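You operate a simulated robot arm through the tools that you are given. There is no shell and no other tool. Be economical: measure what you need, move in short steps, check, and stop when the job is done.

You are at the controls of a simulated robot arm. One attempt, no reset.

TASK
Set the guide to the screen's width and send the matching box through.
Fine: take the box from the rail shelf; free the clamp lever before the guide moves, clamp it again before the start, and stop the belt when the counter shows 1. Set down upright: what you pick out. Where these are worked on the way, their far stop is far enough and under half their travel is too little: clamp lever.

The check looks at the end state, three seconds after you hand in, the way a careful person would. Anything else that was tipped, shoved, dropped, spilled or broken makes it a failure.

THE ROBOT
A 7-joint arm with a two-finger parallel gripper, fixed in place. Base frame: the origin is at the foot of the arm, x ahead of it, y to its left, z up. Lengths are in m, angles in degrees, forces in N, time in s.
With the tool pointing down near the work surface it reaches from about 0.3 to 0.7 m from the base axis. Its first joint turns from -66.0 to 66.0 degrees. Payload 1.57 kg.
Tool frame: the origin (TCP) lies between the finger pads and is the grasp point; the fingertips stand 0.03 m ahead of it; z points along the fingers, y is the line along which they close. Largest opening 0.11 m; finger width 0.024, thickness 0.012; the body of the gripper, 0.048 by 0.112 m, starts 0.078 m behind the TCP.
Orientation is told as [roll, pitch, yaw] about the base's x, y, z axes, in that order, counted from this pose: with the fingers straight down and closing along the base's y, the tool's x points along the base's -x, its y along +y and its z along -z.

THE INTERFACE
- The arm moves only by the tool step_arm. Its argument "steps" is a list of rows, each a list of 2 entries, a list of its own where there are three numbers: the shift along the tool's x, y, z in m, then the turn, a rotation vector about the tool's x, y, z in degrees. In form: [[[tx, ty, tz], [wx, wy, wz]], ...]. A call has 1 to 12 rows; each row shifts and turns the commanded pose from where the row before left it, along the tool's axes as they then stand. "claw" is the opening, from 0 (shut) to 1 (fully open), set as the call begins (left out, the last holds). A row lasts 0.2 s, in which the tool goes at most 0.05 m and 8.6 degrees; a call with a longer step from one row to the next is refused whole, and so is a gripper value outside its range. Where a pose cannot be reached the arm comes as near as it can. A force on the tool above 60 N (or 10 N above the force at the start of the call, whichever is more), or a blocked arm, ends the call early, and 0.2 s more pass. The fingers move at their own pace (about 0.108 m/s each) and stop on an object; they squeeze with about 31 N. The grip force told is the motor's: it shows also when the fingers shut on nothing. Time passes only in rows, and 0.2 s behind the last, so rows that do not move let the fingers close. It gives the time, the measured TCP pose, the force on the tool (base axes), the opening and the grip force at its end, in the units of the frame above (readings bear some noise), with the torque about the TCP (base axes, N m) and any sound that the robot's microphone picked up, and new pictures: "views" is both (left out), scene, wrist or none.
- Cameras (640 x 400 px; columns grow to the right, rows downward): "scene" is fixed at [0.1439, -0.3974, 1.4063]; the picture's right is [0.83, -0.56, 0.00], its down [-0.39, -0.58, -0.72] and it looks along [0.40, 0.59, -0.70] (base axes); focal length 251 px, centre (320, 200). "wrist" rides on the gripper at [0.07, 0.016, -0.141] in the tool frame; the picture's right is [-0.23, 0.97, 0.00], its down [-0.86, -0.20, -0.48] and it looks along [-0.47, -0.11, 0.88] (tool axes); focal length 222 px, centre (320, 200). There is no depth. A picture from a camera that has moved, and an enlarged one, comes with that camera's place and axes in the base frame and with its lens. The place of the scene camera against the robot may be out by one fixed shift of up to 0.025 m in any direction.
- inspect(camera, box): a new picture of the part [left, top, right, bottom] of that camera's present view, enlarged. The clock stands still meanwhile.
- hand_in(): hands the job in; it is judged then, once.

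Work in short steps. Places have to be worked out from the pictures, the camera data and where the tool is seen: move nearer, look again, correct. Check each grasp and each placing, and mend what went wrong. You have 120 turns and 200 pictures in all, those below and enlarged ones among them. Open the gripper and draw the arm clear of the work before you hand the job in, unless the task says otherwise; then end with one line.

The tools are called as a command line: name --argument value ..., lists and objects as JSON in quotes. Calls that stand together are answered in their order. step_arm: Moves the arm, as the interface text tells. Its arguments: {"type":"object","properties":{"steps":{"type":"array"},"claw":{"type":"number"},"views":{"type":"string","enum":["both","scene","wrist","none"]}},"required":["steps"]} The other tools are called the same way: inspect (camera, box) takes an enlarged picture of a part of a camera's view; hand_in () hands the job in.

At the start:

```text
time: 0.0
tcp_pos: [0.3457, -0.0553, 1.1867]
tcp_rot: [0.0, 0.1, 0.0]
ft_force: [-0.3, -0.7, -0.3]
torque: [0.0, -0.03, -0.05]
grip_width: 0.1101
gripper_force: 0.1
```

scene: 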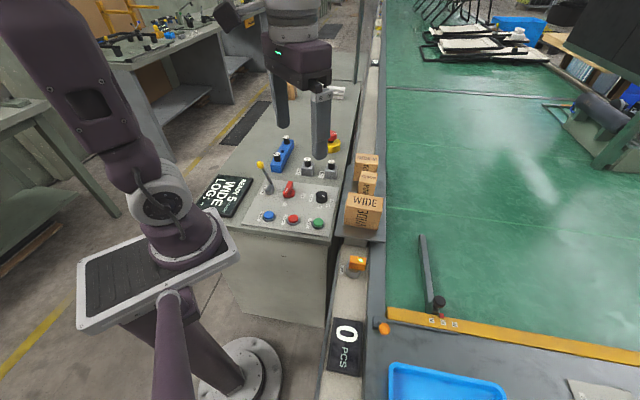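
wrist: 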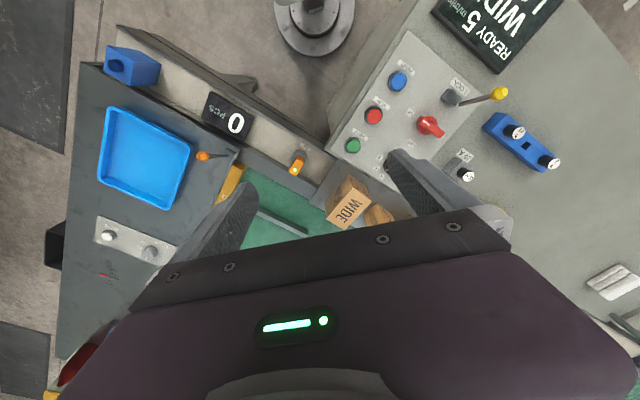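

I start by enlarging the panel, the screen, the boxes and the guide area in the scene view.

inspect --camera "scene" --box '[200, 120, 400, 245]'

inspect --camera "scene" --box '[320, 220, 520, 345]'

inspect --camera "wrist" --box '[320, 0, 580, 162]'

inspect --camera "wrist" --box '[80, 30, 400, 230]'

```text
3.20 times, centred on (300, 182) of scene
camera zoom: at [0.1439, -0.3974, 1.4063], right [0.83, -0.56, 0.0], down [-0.39, -0.58, -0.72], along [0.4, 0.59, -0.7], focal length 803 px, centre (384, 256)
```

zoom: 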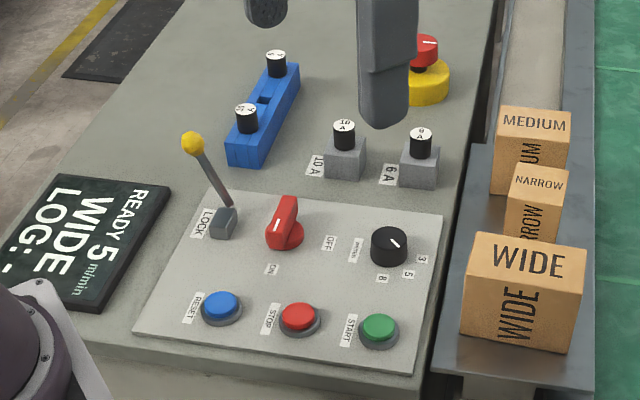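

```text
3.20 times, centred on (420, 282) of scene
camera zoom: at [0.1439, -0.3974, 1.4063], right [0.83, -0.56, 0.0], down [-0.39, -0.58, -0.72], along [0.4, 0.59, -0.7], focal length 803 px, centre (0, -64)
```

zoom: 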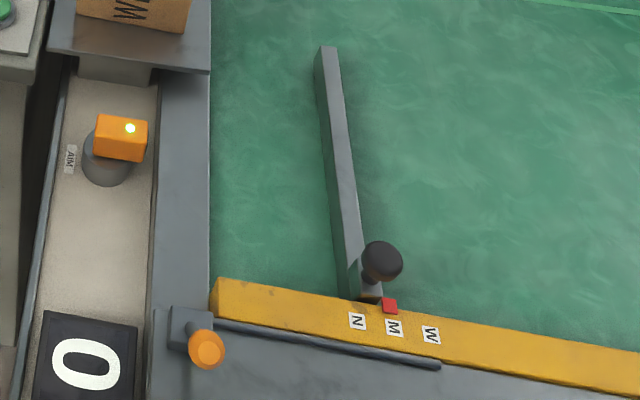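

```text
2.46 times, centred on (450, 81) of wrist
camera zoom: at [0.277, -0.0391, 1.3296], right [0.23, 0.97, 0.0], down [0.86, -0.2, 0.48], along [0.47, -0.11, -0.88], focal length 547 px, centre (0, 493)
```

zoom: 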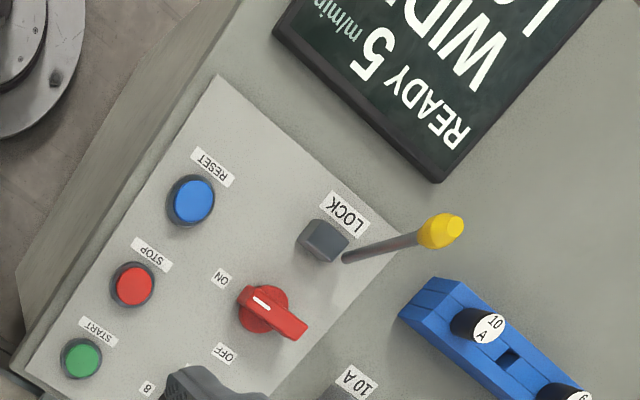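

```text
2.00 times, centred on (240, 130) of wrist
camera zoom: at [0.277, -0.0391, 1.3296], right [0.23, 0.97, 0.0], down [0.86, -0.2, 0.48], along [0.47, -0.11, -0.88], focal length 444 px, centre (480, 340)
```

zoom: 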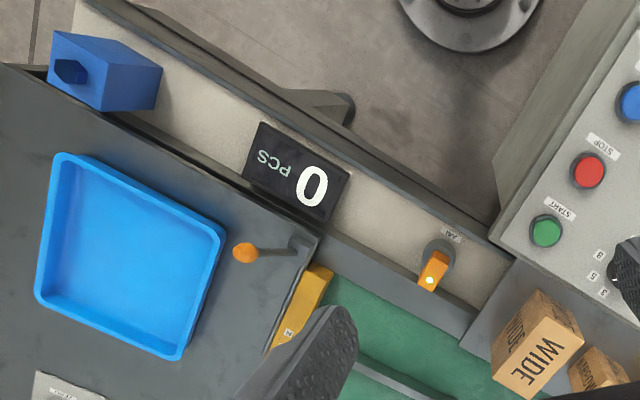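

The screen asks for WIDE at 5 m/min. The guide, its scale and an orange handle lie near (0.45,-0.33). I move sideways, still high up, to view them from above.

step_arm --steps '[[[0, -0.045, 0], [0, 0, 0]], [[0, -0.045, 0], [0, 0, 0]], [[0, -0.045, 0], [0, 0, 0]], [[0, -0.045, 0], [0, 0, 0]], [[0, -0.045, 0], [0, 0, 0]], [[0.03, -0.02, 0.0], [0, 0, 0]]]' --claw 0.3 --views "wrist"

```text
time: 1.4
tcp_pos: [0.3168, -0.3009, 1.1873]
tcp_rot: [0.0, 0.0, 0.0]
ft_force: [-0.4, 0.7, 0.5]
torque: [0.01, -0.02, -0.01]
grip_width: 0.033
gripper_force: 0.0
camera wrist: at [0.2492, -0.2861, 1.3288], right [0.23, 0.97, 0.0], down [0.86, -0.2, 0.48], along [0.47, -0.11, -0.88], focal length 222 px, centre (320, 200)
```

wrist: 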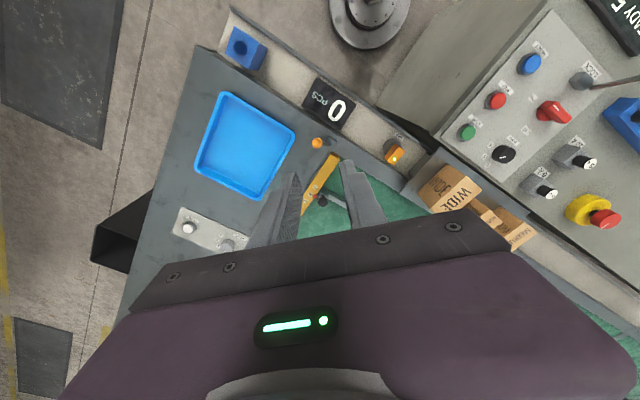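

The gripper hides the guide, so I move outward to get it into the upper half of the picture.

step_arm --steps '[[[-0.045, 0, 0.02], [0, 0, 0]], [[-0.045, 0, 0.02], [0, 0, 0]], [[-0.045, 0, 0.02], [0, 0, 0]], [[-0.045, 0, 0.02], [0, 0, 0]]]' --views "both"

```text
time: 2.4
tcp_pos: [0.4964, -0.3019, 1.1051]
tcp_rot: [-0.1, -0.1, 0.0]
ft_force: [-0.4, -0.3, -0.5]
torque: [0.0, 0.03, -0.04]
grip_width: 0.0327
gripper_force: 0.1
camera wrist: at [0.4277, -0.2863, 1.2477], right [0.23, 0.97, 0.0], down [0.86, -0.2, 0.48], along [0.47, -0.11, -0.88], focal length 222 px, centre (320, 200)
```

scene: 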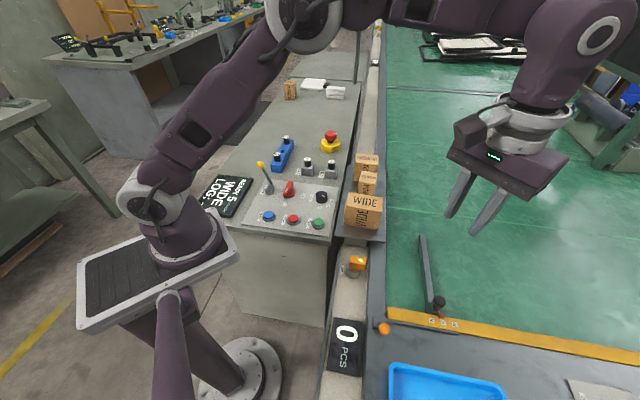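
wrist: 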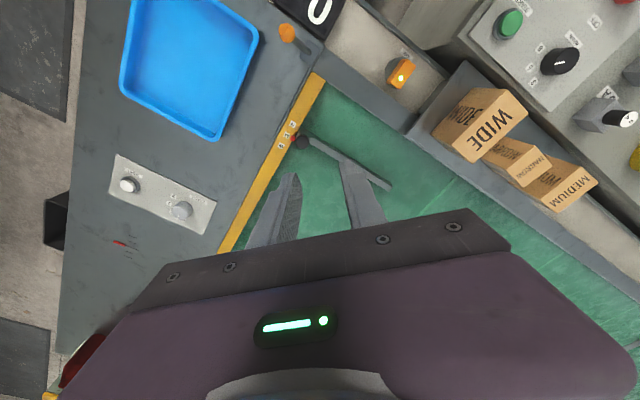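

inspect --camera "wrist" --box '[220, 0, 420, 200]'

inspect --camera "wrist" --box '[100, 140, 230, 240]'

inspect --camera "scene" --box '[370, 280, 470, 345]'

inspect --camera "scene" --box '[200, 120, 350, 235]'

```text
2.00 times, centred on (320, 100) of wrist
camera zoom: at [0.4277, -0.2863, 1.2477], right [0.23, 0.97, 0.0], down [0.86, -0.2, 0.48], along [0.47, -0.11, -0.88], focal length 444 px, centre (320, 400)
```

zoom: 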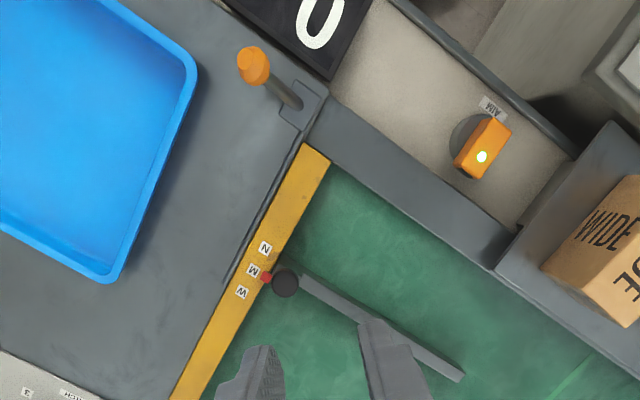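

```text
4.00 times, centred on (165, 190) of wrist
camera zoom: at [0.4277, -0.2863, 1.2477], right [0.23, 0.97, 0.0], down [0.86, -0.2, 0.48], along [0.47, -0.11, -0.88], focal length 888 px, centre (940, 240)
```

zoom: 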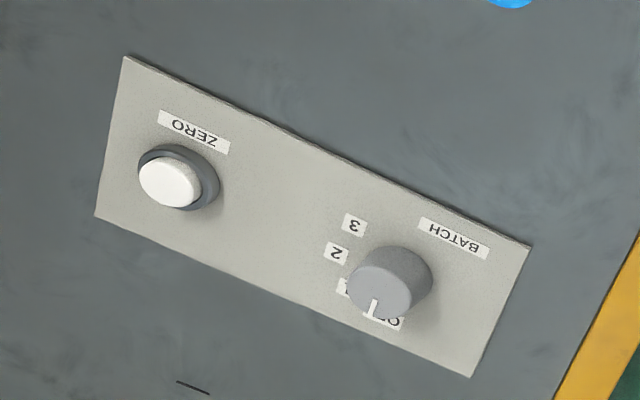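

```text
6.15 times, centred on (420, 312) of scene
camera zoom: at [0.1439, -0.3974, 1.4063], right [0.83, -0.56, 0.0], down [-0.39, -0.58, -0.72], along [0.4, 0.59, -0.7], focal length 1544 px, centre (-295, -492)
```

zoom: 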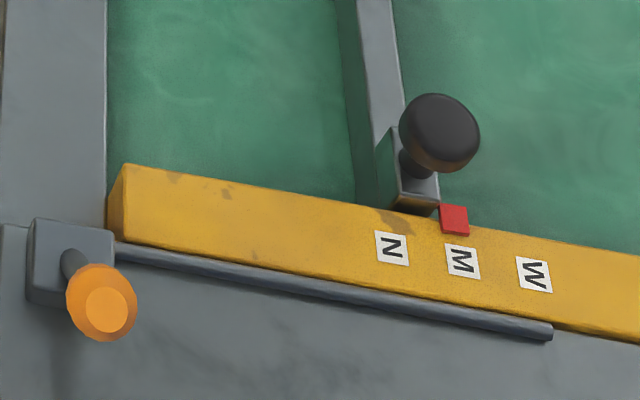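

```text
3.48 times, centred on (275, 178) of scene
camera zoom: at [0.1439, -0.3974, 1.4063], right [0.83, -0.56, 0.0], down [-0.39, -0.58, -0.72], along [0.4, 0.59, -0.7], focal length 873 px, centre (476, 278)
```

zoom: 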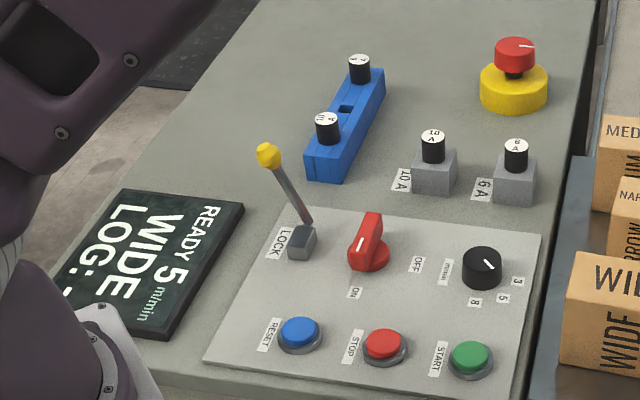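

The pointer stands at M and must move to W. The orange lever sits on a hub at the rod's end, and the belt runs at roughly 45° in the base frame. I yaw the tool by 45° to line up with it and look again.

step_arm --steps '[[[0, 0, 0], [0, 0, -7.5]], [[0, 0, 0], [0, 0, -7.5]], [[0, 0, 0], [0, 0, -7.5]], [[0, 0, 0], [0, 0, -7.5]], [[0, 0, 0], [0, 0, -7.5]], [[0, 0, 0], [0, 0, -7.5]]]' --views "wrist"

```text
time: 3.8
tcp_pos: [0.4946, -0.3002, 1.108]
tcp_rot: [-0.1, 0.0, 45.1]
ft_force: [0.1, -0.3, 0.3]
torque: [-0.04, 0.02, -0.05]
grip_width: 0.0329
gripper_force: 0.0
camera wrist: at [0.4359, -0.3388, 1.2495], right [-0.53, 0.85, 0.0], down [0.74, 0.47, 0.48], along [0.41, 0.25, -0.88], focal length 222 px, centre (320, 200)
```

wrist: 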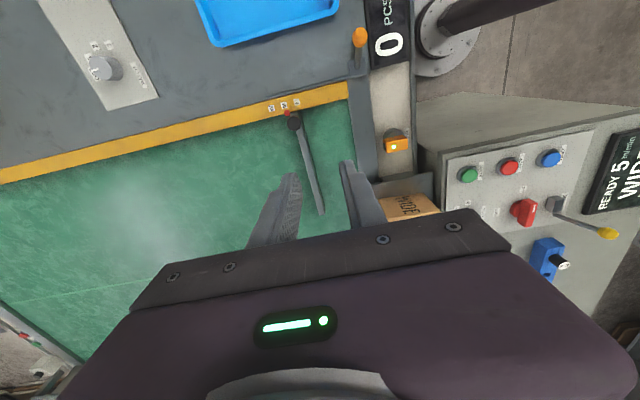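

The lever ball is at about (0.361,-0.320,0.853), its hub near (0.392,-0.294,0.818), and the guide knob at (0.525,-0.344,0.813). I go lower to see how the lever is hinged.

step_arm --steps '[[[0, 0.022, 0.04], [0, 0, 0]], [[0, 0.022, 0.04], [0, 0, 0]], [[0, 0.022, 0.04], [0, 0, 0]]]' --claw 0.0 --views "both"

```text
time: 4.6
tcp_pos: [0.4475, -0.2535, 0.9877]
tcp_rot: [0.0, 0.0, 45.0]
ft_force: [0.2, -0.7, -0.8]
torque: [0.01, 0.01, -0.01]
grip_width: 0.0002
gripper_force: 21.0
camera wrist: at [0.3884, -0.2906, 1.1297], right [-0.53, 0.85, 0.0], down [0.75, 0.46, 0.48], along [0.41, 0.25, -0.88], focal length 222 px, centre (320, 200)
```

scene: 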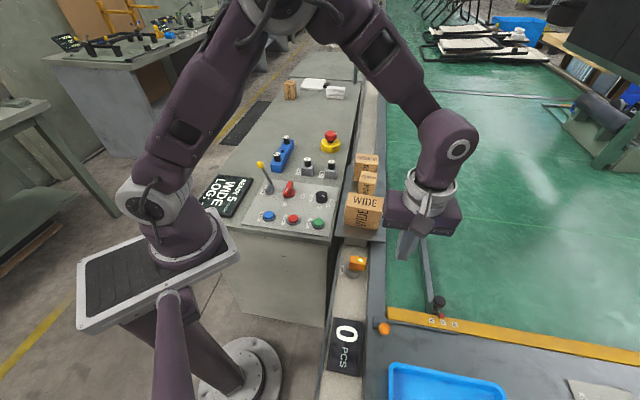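
wrist: 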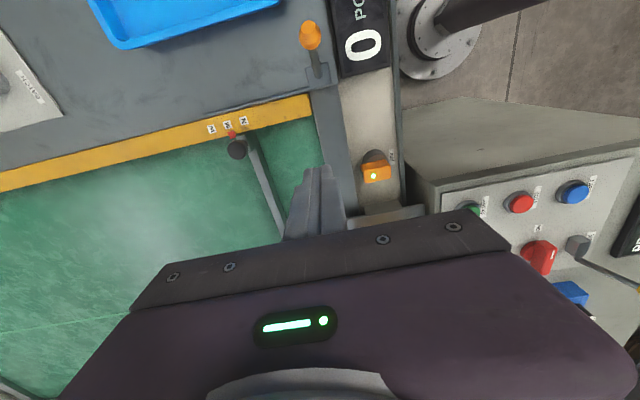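

inspect --camera "wrist" --box '[200, 0, 400, 200]'

inspect --camera "scene" --box '[365, 305, 405, 345]'

```text
2.00 times, centred on (300, 100) of wrist
camera zoom: at [0.3884, -0.2906, 1.1297], right [-0.53, 0.85, 0.0], down [0.75, 0.46, 0.48], along [0.41, 0.25, -0.88], focal length 444 px, centre (360, 400)
```

zoom: 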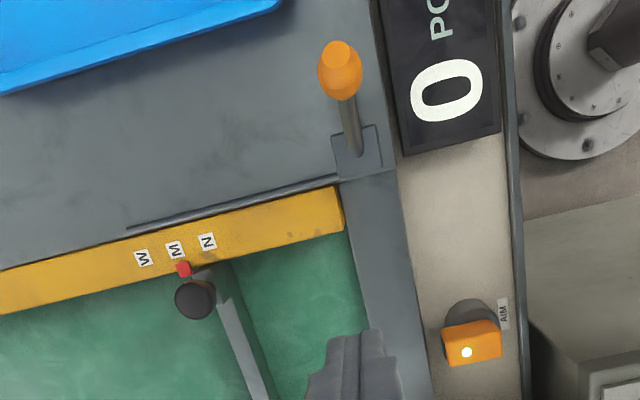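

```text
10.00 times, centred on (385, 325) of scene
camera zoom: at [0.1439, -0.3974, 1.4063], right [0.83, -0.56, 0.0], down [-0.39, -0.58, -0.72], along [0.4, 0.59, -0.7], focal length 2510 px, centre (-330, -1050)
```

zoom: 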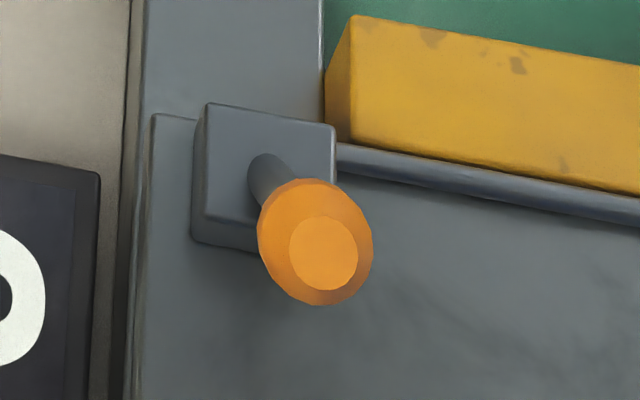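

The ball, at about (0.361,-0.320,0.855), swings in the plane along the belt, leaning towards the tray. I'll take it between the fingers from above, so I go over it half open first.

step_arm --steps '[[[0.036, 0.0047, 0.005], [0, 0, 0]], [[0.036, 0.0047, 0.005], [0, 0, 0]], [[0.036, 0.0047, 0.02], [0, 0, 0]], [[0, 0, 0.018], [0, 0, 0]]]' --claw 0.5 --views "both"

```text
time: 5.6
tcp_pos: [0.3626, -0.3194, 0.9373]
tcp_rot: [0.0, 0.0, 45.0]
ft_force: [-0.9, -0.1, 0.0]
torque: [0.01, 0.02, 0.0]
grip_width: 0.0549
gripper_force: 0.1
camera wrist: at [0.3036, -0.3577, 1.0796], right [-0.53, 0.85, 0.0], down [0.75, 0.46, 0.48], along [0.41, 0.25, -0.88], focal length 222 px, centre (320, 200)
```

scene: 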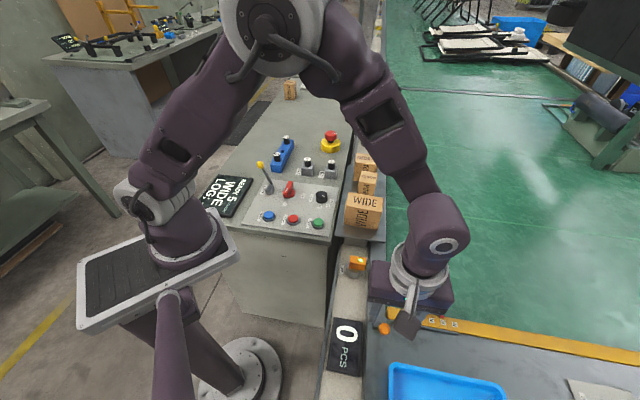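
wrist: 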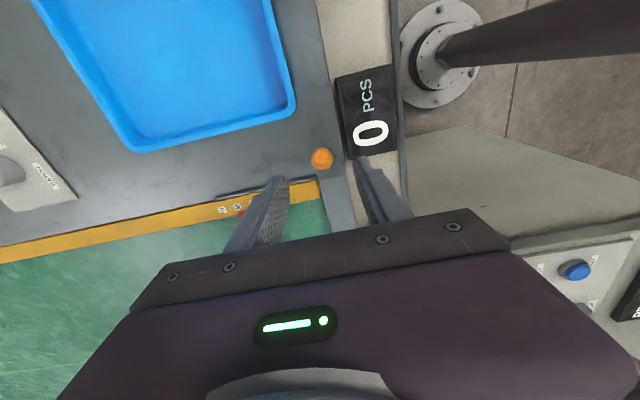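

The ball sits centred between the fingers and the counter display lies well below them. I lower to 0.866 and close on the ball.

step_arm --steps '[[[0, 0, 0.035], [0, 0, 0]], [[0, 0, 0.035], [0, 0, 0]]]' --views "none"

step_arm --steps '[[[0, 0, 0], [0, 0, 0]], [[0, 0, 0], [0, 0, 0]]]' --claw 0.1 --views "wrist"

```text
time: 6.2
tcp_pos: [0.3617, -0.3199, 0.8684]
tcp_rot: [0.0, 0.0, 45.0]
ft_force: [0.4, 0.5, -0.4]
torque: [0.01, 0.01, 0.03]
grip_width: 0.0549
gripper_force: 0.1
```

```text
time: 6.8
tcp_pos: [0.3602, -0.3188, 0.8681]
tcp_rot: [0.3, 0.1, 45.0]
ft_force: [-9.5, 11.1, -0.4]
torque: [0.05, 0.11, -0.04]
grip_width: 0.0208
gripper_force: 34.4
camera wrist: at [0.3017, -0.3573, 1.0107], right [-0.53, 0.85, 0.0], down [0.75, 0.46, 0.48], along [0.4, 0.26, -0.88], focal length 222 px, centre (320, 200)
```

wrist: 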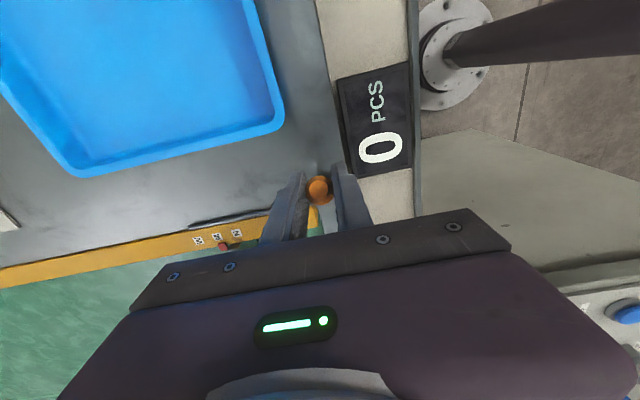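

The grip on the ball is good, 0.021 wide. I relieve the side force with a small shift and swing the lever up along its arc, pushing towards the belt.

step_arm --steps '[[[-0.0044, 0.0015, -0.004], [0, 0, 0]], [[-0.0044, 0, -0.004], [0, 0, 0]], [[-0.0054, 0, -0.0028], [0, 0, 0]], [[-0.0053, 0, -0.0028], [0, 0, 0]]]' --views "none"

```text
time: 7.8
tcp_pos: [0.3731, -0.3063, 0.8837]
tcp_rot: [-0.1, 0.1, 45.0]
ft_force: [-12.6, -4.3, -9.3]
torque: [-0.67, 0.76, -0.02]
grip_width: 0.021
gripper_force: 34.1
```

The lever follows with about 12 N of resistance, so I continue the arc over the top.

step_arm --steps '[[[-0.006, 0, -0.0013], [0, 0, 0]], [[-0.006, 0, -0.001], [0, 0, 0]], [[-0.006, 0, 0.0002], [0, 0, 0]], [[-0.006, 0, 0.0005], [0, 0, 0]]]' --views "scene"

```text
time: 8.8
tcp_pos: [0.391, -0.2889, 0.8851]
tcp_rot: [0.0, -0.1, 45.1]
ft_force: [-18.0, 1.7, 11.5]
torque: [-0.61, 0.88, -0.11]
grip_width: 0.0209
gripper_force: 34.2
```

scene: 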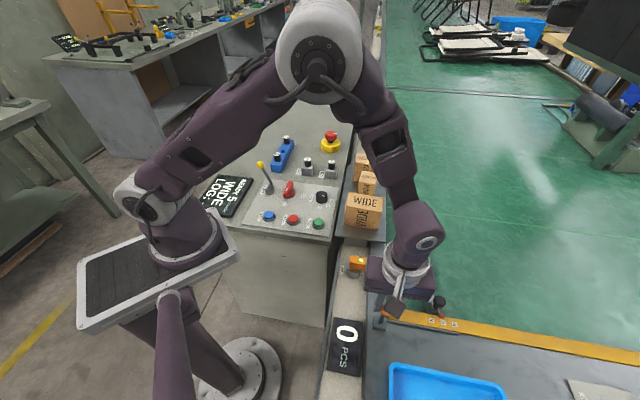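

The lever now pushes up on the tool, so its arc is still rising. I continue with a bit more height.

step_arm --steps '[[[-0.005, 0, -0.002], [0, 0, 0]], [[-0.006, 0, 0.0005], [0, 0, 0]], [[-0.006, 0, 0.001], [0, 0, 0]]]' --views "wrist"

```text
time: 9.6
tcp_pos: [0.4026, -0.2747, 0.8849]
tcp_rot: [0.0, 0.0, 45.0]
ft_force: [-14.5, -1.5, 0.2]
torque: [-0.53, 0.78, -0.13]
grip_width: 0.0209
gripper_force: 34.1
camera wrist: at [0.3442, -0.3138, 1.0274], right [-0.53, 0.85, 0.0], down [0.75, 0.46, 0.48], along [0.41, 0.25, -0.88], focal length 222 px, centre (320, 200)
```

wrist: 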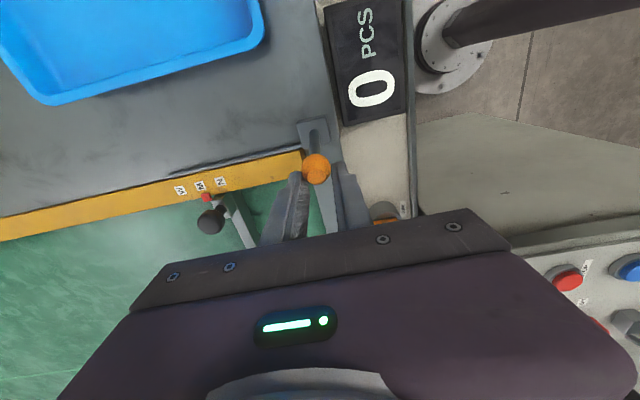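

The lever is past vertical and leaning to the belt side. I keep on down the arc until a stop is felt.

step_arm --steps '[[[-0.0055, 0, 0.002], [0, 0, 0]], [[-0.005, 0, 0.003], [0, 0, 0]]]' --views "none"

step_arm --steps '[[[-0.005, 0, 0.004], [0, 0, 0]]]' --views "none"

step_arm --steps '[[[-0.004, 0, 0.004], [0, 0, 0]]]' --views "wrist"

```text
time: 10.2
tcp_pos: [0.413, -0.2684, 0.8799]
tcp_rot: [-0.2, -0.1, 45.1]
ft_force: [-0.1, 0.0, -0.2]
torque: [0.01, 0.02, 0.01]
grip_width: 0.0109
gripper_force: 0.2
```

```text
time: 10.6
tcp_pos: [0.4145, -0.2639, 0.8759]
tcp_rot: [0.0, 0.0, 45.0]
ft_force: [-0.5, 0.0, 0.4]
torque: [0.02, -0.01, 0.02]
grip_width: 0.011
gripper_force: 0.1
```

```text
time: 11.0
tcp_pos: [0.4173, -0.262, 0.87]
tcp_rot: [0.0, 0.0, 45.0]
ft_force: [0.2, 1.2, 0.6]
torque: [0.0, -0.03, 0.03]
grip_width: 0.0112
gripper_force: 0.1
camera wrist: at [0.3582, -0.3, 1.0144], right [-0.53, 0.85, 0.0], down [0.75, 0.46, 0.48], along [0.41, 0.25, -0.88], focal length 222 px, centre (320, 200)
```

wrist: 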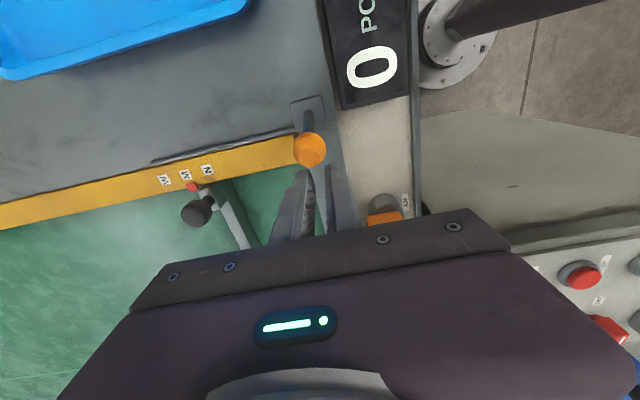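

The fingers slid off the ball. I open, back off upward and look at where the lever stands.

step_arm --steps '[[[0, 0, -0.04], [0, 0, 0]], [[-0.03, 0, -0.04], [0, 0, 0]]]' --claw 0.5 --views "wrist"

inspect --camera "wrist" --box '[240, 20, 380, 160]'

inspect --camera "scene" --box '[360, 280, 460, 345]'

```text
time: 11.6
tcp_pos: [0.4394, -0.2389, 0.9491]
tcp_rot: [0.0, 0.0, 45.0]
ft_force: [0.3, 0.2, -0.2]
torque: [-0.02, -0.01, 0.02]
grip_width: 0.0549
gripper_force: 0.0
camera wrist: at [0.3796, -0.2769, 1.0922], right [-0.53, 0.85, 0.0], down [0.75, 0.46, 0.48], along [0.41, 0.25, -0.88], focal length 222 px, centre (320, 200)
```

wrist: 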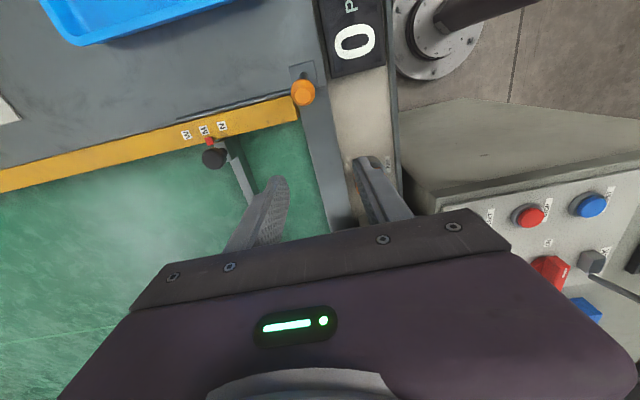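

```text
2.86 times, centred on (310, 90) of wrist
camera zoom: at [0.3796, -0.2769, 1.0922], right [-0.53, 0.85, 0.0], down [0.75, 0.46, 0.48], along [0.41, 0.25, -0.88], focal length 635 px, centre (349, 514)
```

zoom: 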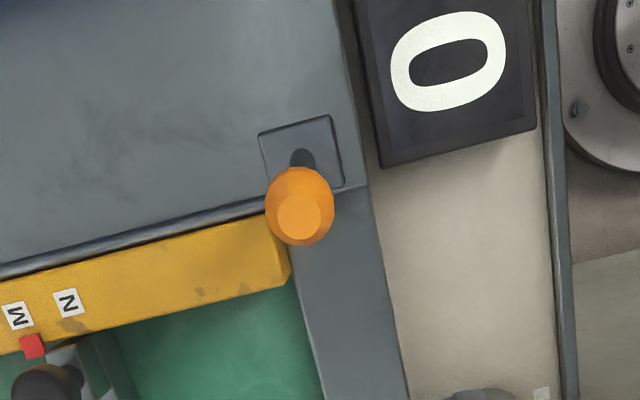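

```text
6.15 times, centred on (410, 312) of scene
camera zoom: at [0.1438, -0.3975, 1.4063], right [0.83, -0.56, 0.0], down [-0.39, -0.58, -0.72], along [0.4, 0.59, -0.7], focal length 1544 px, centre (-234, -492)
```

zoom: 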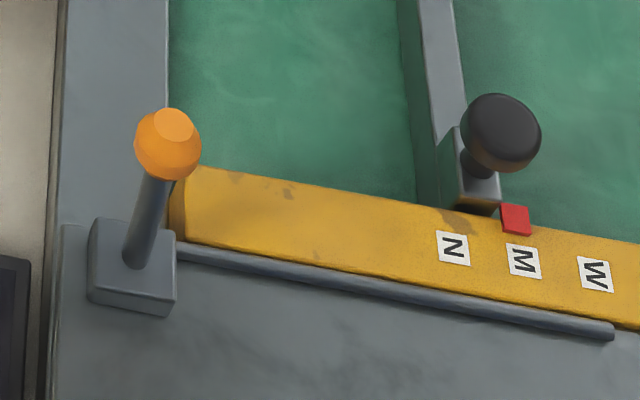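

The ball is at (0.397,-0.285,0.867), only about 18° past vertical, and I want it at its far stop. I close the fingers, go back behind it on the tray side, and push it the rest of the way.

step_arm --steps '[[[0.037, 0, 0], [0, 0, 0]], [[0.037, 0, 0], [0, 0, 0]], [[0.037, 0, 0], [0, 0, 0]], [[0, 0, 0.037], [0, 0, 0]], [[0, 0, 0.037], [0, 0, 0]]]' --claw 0 --views "wrist"

```text
time: 12.8
tcp_pos: [0.3597, -0.3179, 0.8791]
tcp_rot: [0.0, 0.0, 45.0]
ft_force: [-0.4, 0.1, 0.2]
torque: [0.01, 0.0, 0.0]
grip_width: 0.0
gripper_force: 21.4
camera wrist: at [0.3005, -0.3563, 1.0215], right [-0.53, 0.85, 0.0], down [0.75, 0.46, 0.48], along [0.41, 0.25, -0.88], focal length 222 px, centre (320, 200)
```

wrist: 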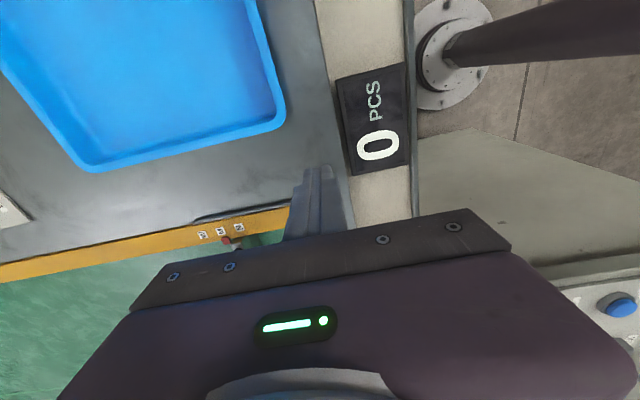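

The fingers are behind the lever. I push towards the belt in small steps and watch the force.

step_arm --steps '[[[-0.013, 0, 0.002], [0, 0, 0]], [[-0.013, 0, 0], [0, 0, 0]], [[-0.006, 0, 0], [0, 0, 0]], [[-0.006, 0, 0.001], [0, 0, 0]]]' --views "none"

step_arm --steps '[[[-0.005, 0, 0.001], [0, 0, 0]]]' --views "none"

step_arm --steps '[[[-0.005, 0, 0.001], [0, 0, 0]]]' --views "scene"

```text
time: 13.8
tcp_pos: [0.3864, -0.2922, 0.8753]
tcp_rot: [0.0, 0.0, 45.0]
ft_force: [-0.3, 0.5, 0.7]
torque: [0.0, 0.01, 0.0]
grip_width: 0.0001
gripper_force: 21.0
```

```text
time: 14.2
tcp_pos: [0.3915, -0.2886, 0.8755]
tcp_rot: [0.0, 0.0, 45.0]
ft_force: [-0.9, -1.8, 0.9]
torque: [-0.05, -0.01, 0.0]
grip_width: 0.0001
gripper_force: 21.3
```

```text
time: 14.6
tcp_pos: [0.3904, -0.2879, 0.8747]
tcp_rot: [0.1, 0.3, 44.8]
ft_force: [-20.2, -19.2, 17.9]
torque: [-0.56, 0.36, 0.14]
grip_width: 0.0
gripper_force: 21.5
```

scene: 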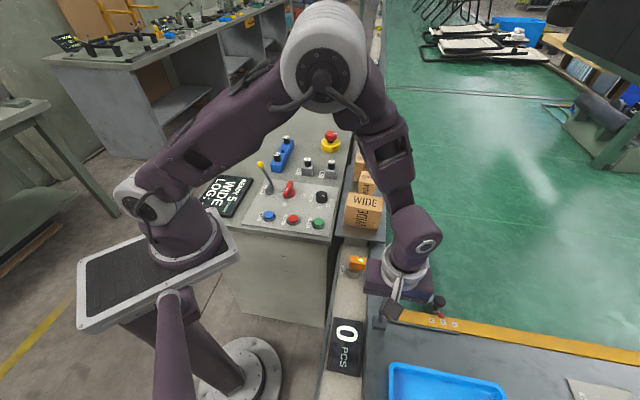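

Resistance has risen to 28 N, which may be the stop. I try one more small step to be sure.

step_arm --steps '[[[-0.005, 0, 0], [0, 0, 0]]]' --views "none"

step_arm --steps '[[[0.03, 0, 0], [0, 0, 0]], [[0.02, 0, -0.04], [0, 0, 0]], [[-0.03, 0, -0.04], [0, 0, 0]], [[-0.045, 0, -0.01], [0, 0, 0]], [[-0.045, 0, 0], [0, 0, 0]]]' --views "wrist"

inspect --camera "scene" --box '[360, 280, 460, 345]'

```text
time: 15.1
tcp_pos: [0.3909, -0.2875, 0.8748]
tcp_rot: [0.0, 0.8, 44.5]
ft_force: [-7.3, -7.0, 8.6]
torque: [-0.15, 0.16, 0.02]
grip_width: 0.0
gripper_force: 21.3
stopped in row 1: the force on the tool passed its limit at 62 N (the readings are from after the stop); the commanded pose is now the measured one
```

```text
time: 16.3
tcp_pos: [0.4417, -0.2377, 0.9651]
tcp_rot: [0.1, 0.6, 44.6]
ft_force: [-0.1, 0.4, -0.1]
torque: [-0.01, 0.0, 0.01]
grip_width: 0.0001
gripper_force: 21.3
camera wrist: at [0.384, -0.2747, 1.1088], right [-0.52, 0.85, 0.0], down [0.75, 0.46, 0.47], along [0.4, 0.24, -0.88], focal length 222 px, centre (320, 200)
```

wrist: 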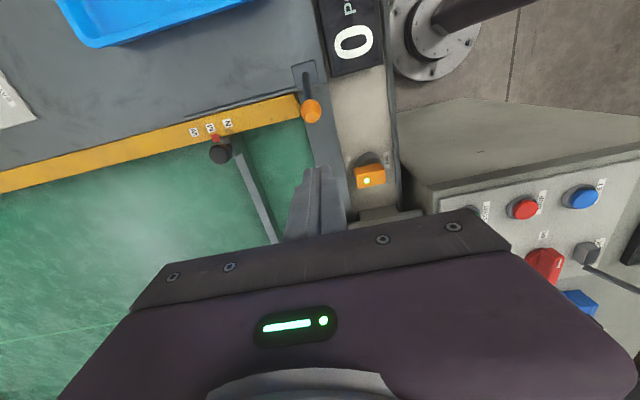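

```text
6.15 times, centred on (410, 312) of scene
camera zoom: at [0.1438, -0.3974, 1.4063], right [0.83, -0.56, 0.0], down [-0.39, -0.58, -0.72], along [0.4, 0.59, -0.7], focal length 1544 px, centre (-234, -492)
```

zoom: 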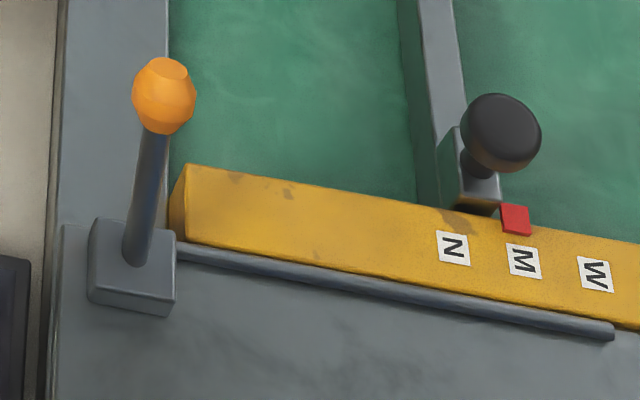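

The lever is now at its far stop on the belt side, so the clamp should be free. Next is the guide knob at about (0.525,-0.346,0.82): I go above it with the fingers open.

step_arm --steps '[[[0.005, -0.034, 0.01], [0, 0, 0]], [[0.005, -0.034, 0.01], [0, 0, 0]], [[0.005, -0.034, 0.02], [0, 0, 0]], [[0.003, -0.0335, 0.015], [0, 0, 0]]]' --claw 0.6 --views "wrist"

```text
time: 17.3
tcp_pos: [0.5231, -0.3469, 0.9076]
tcp_rot: [0.1, 0.6, 44.6]
ft_force: [-0.7, -0.4, -0.9]
torque: [0.0, 0.0, 0.01]
grip_width: 0.0661
gripper_force: 0.1
camera wrist: at [0.4651, -0.3829, 1.0515], right [-0.52, 0.85, 0.0], down [0.75, 0.46, 0.47], along [0.4, 0.24, -0.88], focal length 222 px, centre (320, 200)
```

wrist: 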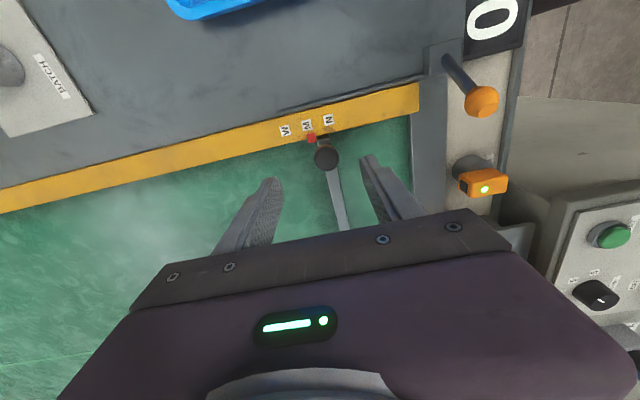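

The knob is at (0.521,-0.343,0.828) and nearly centred. I descend and close on it.

step_arm --steps '[[[-0.001, 0.004, 0.035], [0, 0, 0]], [[0, 0, 0.035], [0, 0, 0]]]' --views "none"

step_arm --steps '[[[0, 0, 0], [0, 0, 0]], [[0, 0, 0], [0, 0, 0]]]' --claw 0.1 --views "wrist"

inspect --camera "wrist" --box '[230, 90, 390, 250]'

```text
time: 17.9
tcp_pos: [0.5225, -0.344, 0.8365]
tcp_rot: [-0.1, 0.6, 44.4]
ft_force: [-0.3, 0.4, 0.1]
torque: [-0.01, 0.0, -0.04]
grip_width: 0.0659
gripper_force: 0.0
```

```text
time: 18.5
tcp_pos: [0.5222, -0.3442, 0.8362]
tcp_rot: [0.1, 0.5, 44.7]
ft_force: [1.2, -0.5, -4.6]
torque: [-0.15, -0.07, 0.01]
grip_width: 0.0255
gripper_force: 36.9
camera wrist: at [0.4642, -0.3807, 0.9798], right [-0.52, 0.85, 0.0], down [0.75, 0.46, 0.47], along [0.4, 0.24, -0.88], focal length 222 px, centre (320, 200)
```

wrist: 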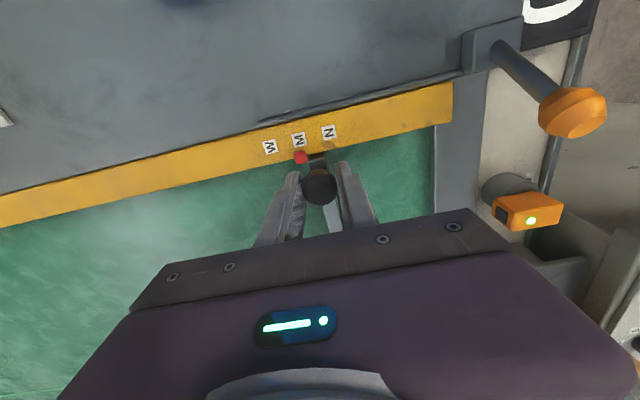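

```text
2.50 times, centred on (310, 170) of wrist
camera zoom: at [0.4642, -0.3807, 0.9798], right [-0.52, 0.85, 0.0], down [0.75, 0.46, 0.47], along [0.4, 0.24, -0.88], focal length 555 px, centre (345, 275)
```

zoom: 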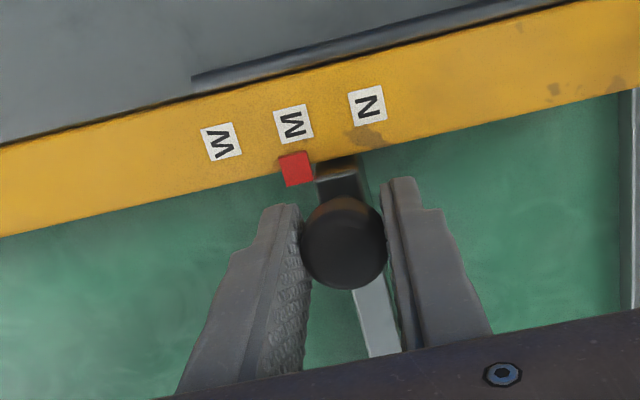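

The knob is gripped. I slide the guide towards W by about 0.022, then check the pointer against the mark.

step_arm --steps '[[[0, -0.006, 0], [0, 0, 0]], [[0, -0.006, 0], [0, 0, 0]], [[0, -0.006, 0], [0, 0, 0]], [[0, -0.004, 0], [0, 0, 0]]]' --views "wrist"

inspect --camera "wrist" --box '[230, 90, 390, 250]'

inspect --camera "scene" --box '[380, 280, 480, 345]'

```text
time: 19.5
tcp_pos: [0.5367, -0.3581, 0.837]
tcp_rot: [0.4, 0.7, 44.7]
ft_force: [-8.8, 1.3, -28.1]
torque: [0.07, 0.04, -0.03]
grip_width: 0.0254
gripper_force: 36.6
camera wrist: at [0.4795, -0.3957, 0.9804], right [-0.52, 0.85, 0.0], down [0.76, 0.46, 0.47], along [0.4, 0.25, -0.88], focal length 222 px, centre (320, 200)
```

wrist: 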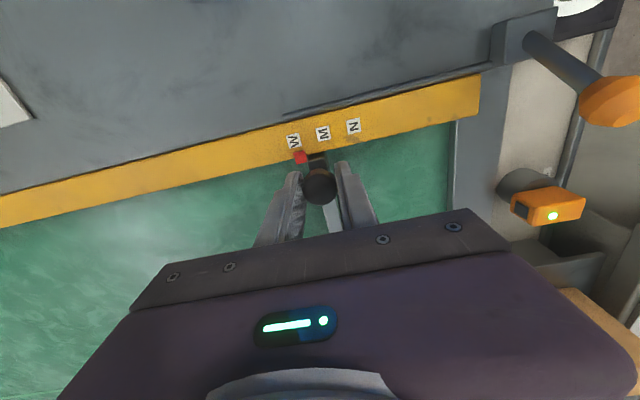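

```text
2.50 times, centred on (310, 170) of wrist
camera zoom: at [0.4795, -0.3957, 0.9804], right [-0.52, 0.85, 0.0], down [0.76, 0.46, 0.47], along [0.4, 0.25, -0.88], focal length 555 px, centre (345, 275)
```

zoom: 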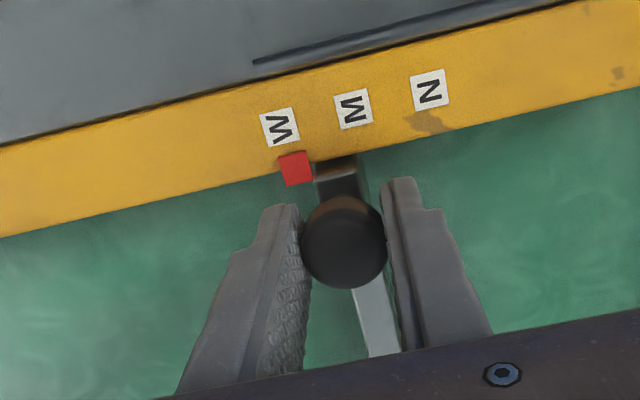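

```text
6.15 times, centred on (430, 312) of scene
camera zoom: at [0.1442, -0.3977, 1.4062], right [0.83, -0.56, 0.0], down [-0.39, -0.58, -0.72], along [0.4, 0.59, -0.7], focal length 1544 px, centre (-357, -492)
```

zoom: 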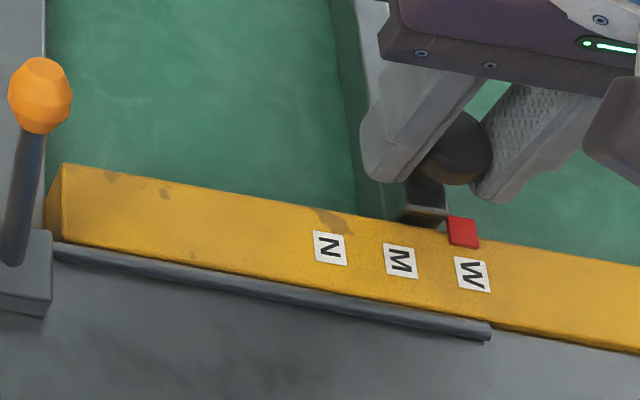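

Compared with its original alignment at M, the pointer is now about 0.001 short of W. I nudge it by that much and compare again.

step_arm --steps '[[[0, -0.001, 0], [0, 0, 0]], [[0, 0, 0], [0, 0, 0]]]' --views "none"

inspect --camera "scene" --box '[420, 300, 460, 340]'

```text
time: 20.1
tcp_pos: [0.5377, -0.3591, 0.8371]
tcp_rot: [0.4, 0.7, 44.5]
ft_force: [-24.4, 13.1, -21.1]
torque: [0.2, 0.24, -0.03]
grip_width: 0.0255
gripper_force: 36.8
```

```text
10.00 times, centred on (440, 320) of scene
camera zoom: at [0.1437, -0.3974, 1.4064], right [0.83, -0.56, 0.0], down [-0.39, -0.58, -0.72], along [0.4, 0.59, -0.7], focal length 2510 px, centre (-880, -1000)
```

zoom: 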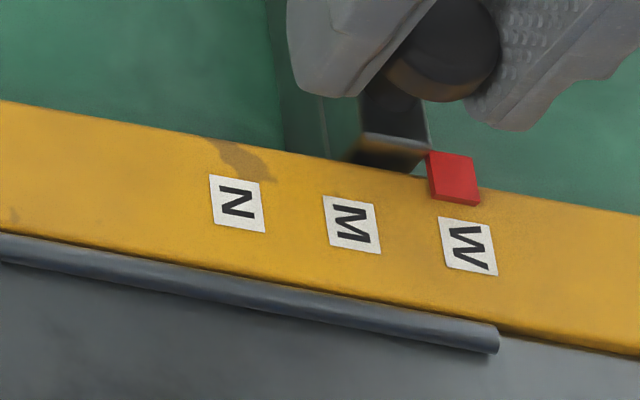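

The pointer is in line with W. I release the knob, rise clear and verify.

step_arm --steps '[[[0, 0.0, 0], [0, 0, 0]], [[0, 0, 0], [0, 0, 0]], [[0, 0, -0.04], [0, 0, 0]], [[0, 0, -0.04], [0, 0, 0]]]' --claw 0.5 --views "wrist"

inspect --camera "scene" --box '[400, 280, 480, 345]'

inspect --camera "wrist" --box '[240, 80, 380, 220]'

```text
time: 21.1
tcp_pos: [0.5379, -0.3591, 0.9204]
tcp_rot: [0.0, 0.6, 44.6]
ft_force: [1.0, -0.4, 0.7]
torque: [-0.02, -0.02, -0.01]
grip_width: 0.0549
gripper_force: 0.0
camera wrist: at [0.4804, -0.3951, 1.0625], right [-0.52, 0.85, 0.0], down [0.75, 0.46, 0.47], along [0.4, 0.24, -0.88], focal length 222 px, centre (320, 200)
```

wrist: 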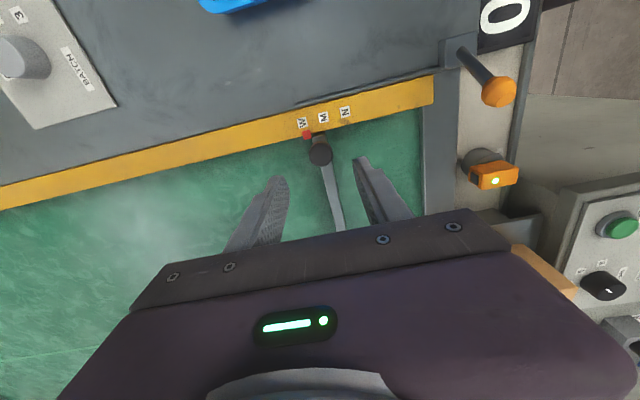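

```text
6.15 times, centred on (440, 312) of scene
camera zoom: at [0.1439, -0.3974, 1.4063], right [0.83, -0.56, 0.0], down [-0.39, -0.58, -0.72], along [0.4, 0.59, -0.7], focal length 1544 px, centre (-418, -492)
```

zoom: 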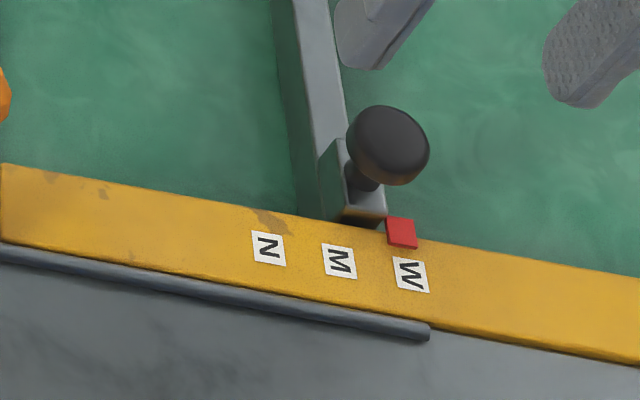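

```text
2.86 times, centred on (310, 150) of wrist
camera zoom: at [0.4804, -0.3951, 1.0625], right [-0.52, 0.85, 0.0], down [0.75, 0.46, 0.47], along [0.4, 0.24, -0.88], focal length 635 px, centre (349, 343)
```

zoom: 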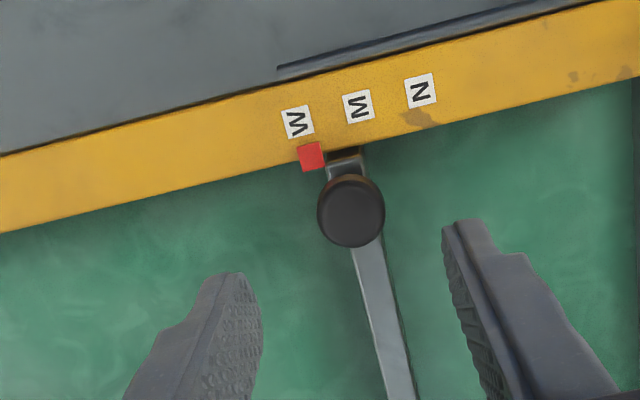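

The pointer is at W. Next I clamp again: with the fingers shut I go to the belt side of the lever, whose ball is at about (0.410,-0.268,0.855), and get ready to push it back.

step_arm --steps '[[[-0.0075, 0.0385, 0], [0, 0, 0]], [[0, 0.0385, 0], [0, 0, 0]], [[0, 0.0385, 0], [0, 0, 0]], [[0, 0.038, 0], [0, 0, 0]], [[0, 0, 0.0], [0, 0, 0]]]' --claw 0 --views "wrist"

```text
time: 22.3
tcp_pos: [0.4353, -0.2442, 0.9174]
tcp_rot: [0.0, 0.6, 44.6]
ft_force: [-0.7, 0.6, 0.5]
torque: [-0.02, 0.03, -0.02]
grip_width: 0.0
gripper_force: 21.1
camera wrist: at [0.3768, -0.281, 1.0616], right [-0.52, 0.85, 0.0], down [0.75, 0.46, 0.47], along [0.4, 0.24, -0.88], focal length 222 px, centre (320, 200)
```

wrist: 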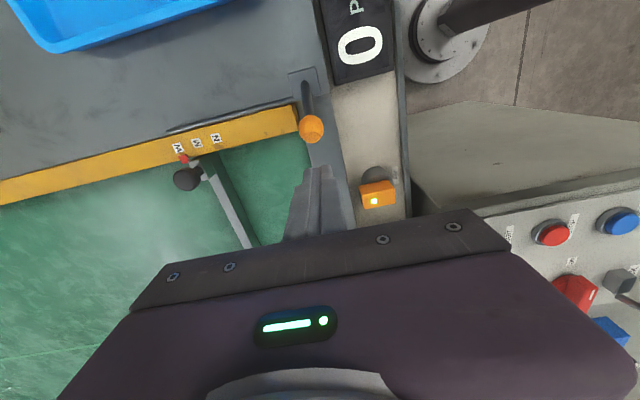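

The fingers line up with the ball. I lower to 0.873 and push towards the tray, first over the top and then on to the stop.

step_arm --steps '[[[0, 0, 0.022], [0, 0, 0]], [[0, 0, 0.022], [0, 0, 0]], [[0.012, 0, 0], [0, 0, 0]], [[0.007, 0, 0], [0, 0, 0]], [[0.007, 0, 0], [0, 0, 0]], [[0.007, 0, 0], [0, 0, 0]], [[0.007, 0, 0], [0, 0, 0]], [[0.007, 0, 0], [0, 0, 0]], [[0.007, 0, 0], [0, 0, 0]]]' --views "none"

step_arm --steps '[[[0.006, 0, 0], [0, 0, 0]], [[0.005, 0, 0.001], [0, 0, 0]]]' --views "none"

step_arm --steps '[[[0.005, 0, 0], [0, 0, 0]]]' --views "wrist"

```text
time: 24.3
tcp_pos: [0.3964, -0.2819, 0.8745]
tcp_rot: [0.0, 0.6, 44.5]
ft_force: [-0.2, -0.5, 0.5]
torque: [-0.01, -0.01, 0.03]
grip_width: 0.0002
gripper_force: 21.7
```

```text
time: 24.9
tcp_pos: [0.3893, -0.2903, 0.8743]
tcp_rot: [0.0, 0.7, 44.6]
ft_force: [-0.2, -0.7, -0.2]
torque: [-0.04, 0.0, -0.01]
grip_width: 0.0
gripper_force: 20.9
```

```text
time: 25.3
tcp_pos: [0.3856, -0.2943, 0.8746]
tcp_rot: [-0.1, 0.5, 44.6]
ft_force: [0.2, 0.2, 0.2]
torque: [-0.01, 0.0, -0.03]
grip_width: 0.0
gripper_force: 21.4
camera wrist: at [0.3275, -0.3307, 1.018], right [-0.52, 0.85, 0.0], down [0.75, 0.46, 0.47], along [0.4, 0.24, -0.88], focal length 222 px, centre (320, 200)
```

wrist: 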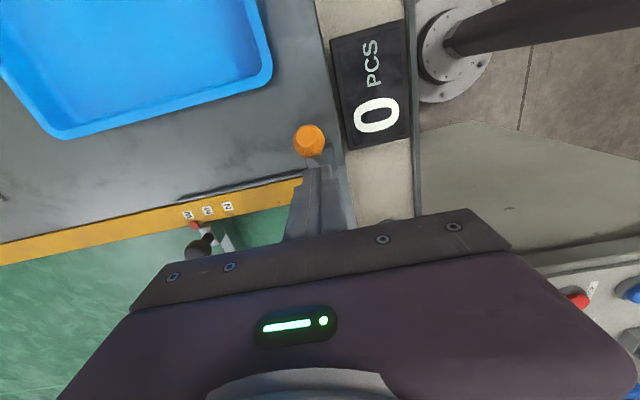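

The lever seems to have snapped over to its original place ahead of the fingers. I push on a little until resistance confirms the stop.

step_arm --steps '[[[0.004, 0, 0], [0, 0, 0]], [[0.003, 0, 0], [0, 0, 0]]]' --views "none"

step_arm --steps '[[[0.003, 0, 0], [0, 0, 0]]]' --views "none"

```text
time: 25.9
tcp_pos: [0.3823, -0.2985, 0.8761]
tcp_rot: [0.0, 0.7, 44.7]
ft_force: [-0.1, -0.4, -0.4]
torque: [0.0, -0.01, -0.02]
grip_width: 0.0
gripper_force: 21.3
```

```text
time: 26.3
tcp_pos: [0.382, -0.3003, 0.8748]
tcp_rot: [0.1, 0.4, 44.8]
ft_force: [11.2, 17.8, 4.7]
torque: [0.54, -0.27, -0.05]
grip_width: 0.0
gripper_force: 20.8
```

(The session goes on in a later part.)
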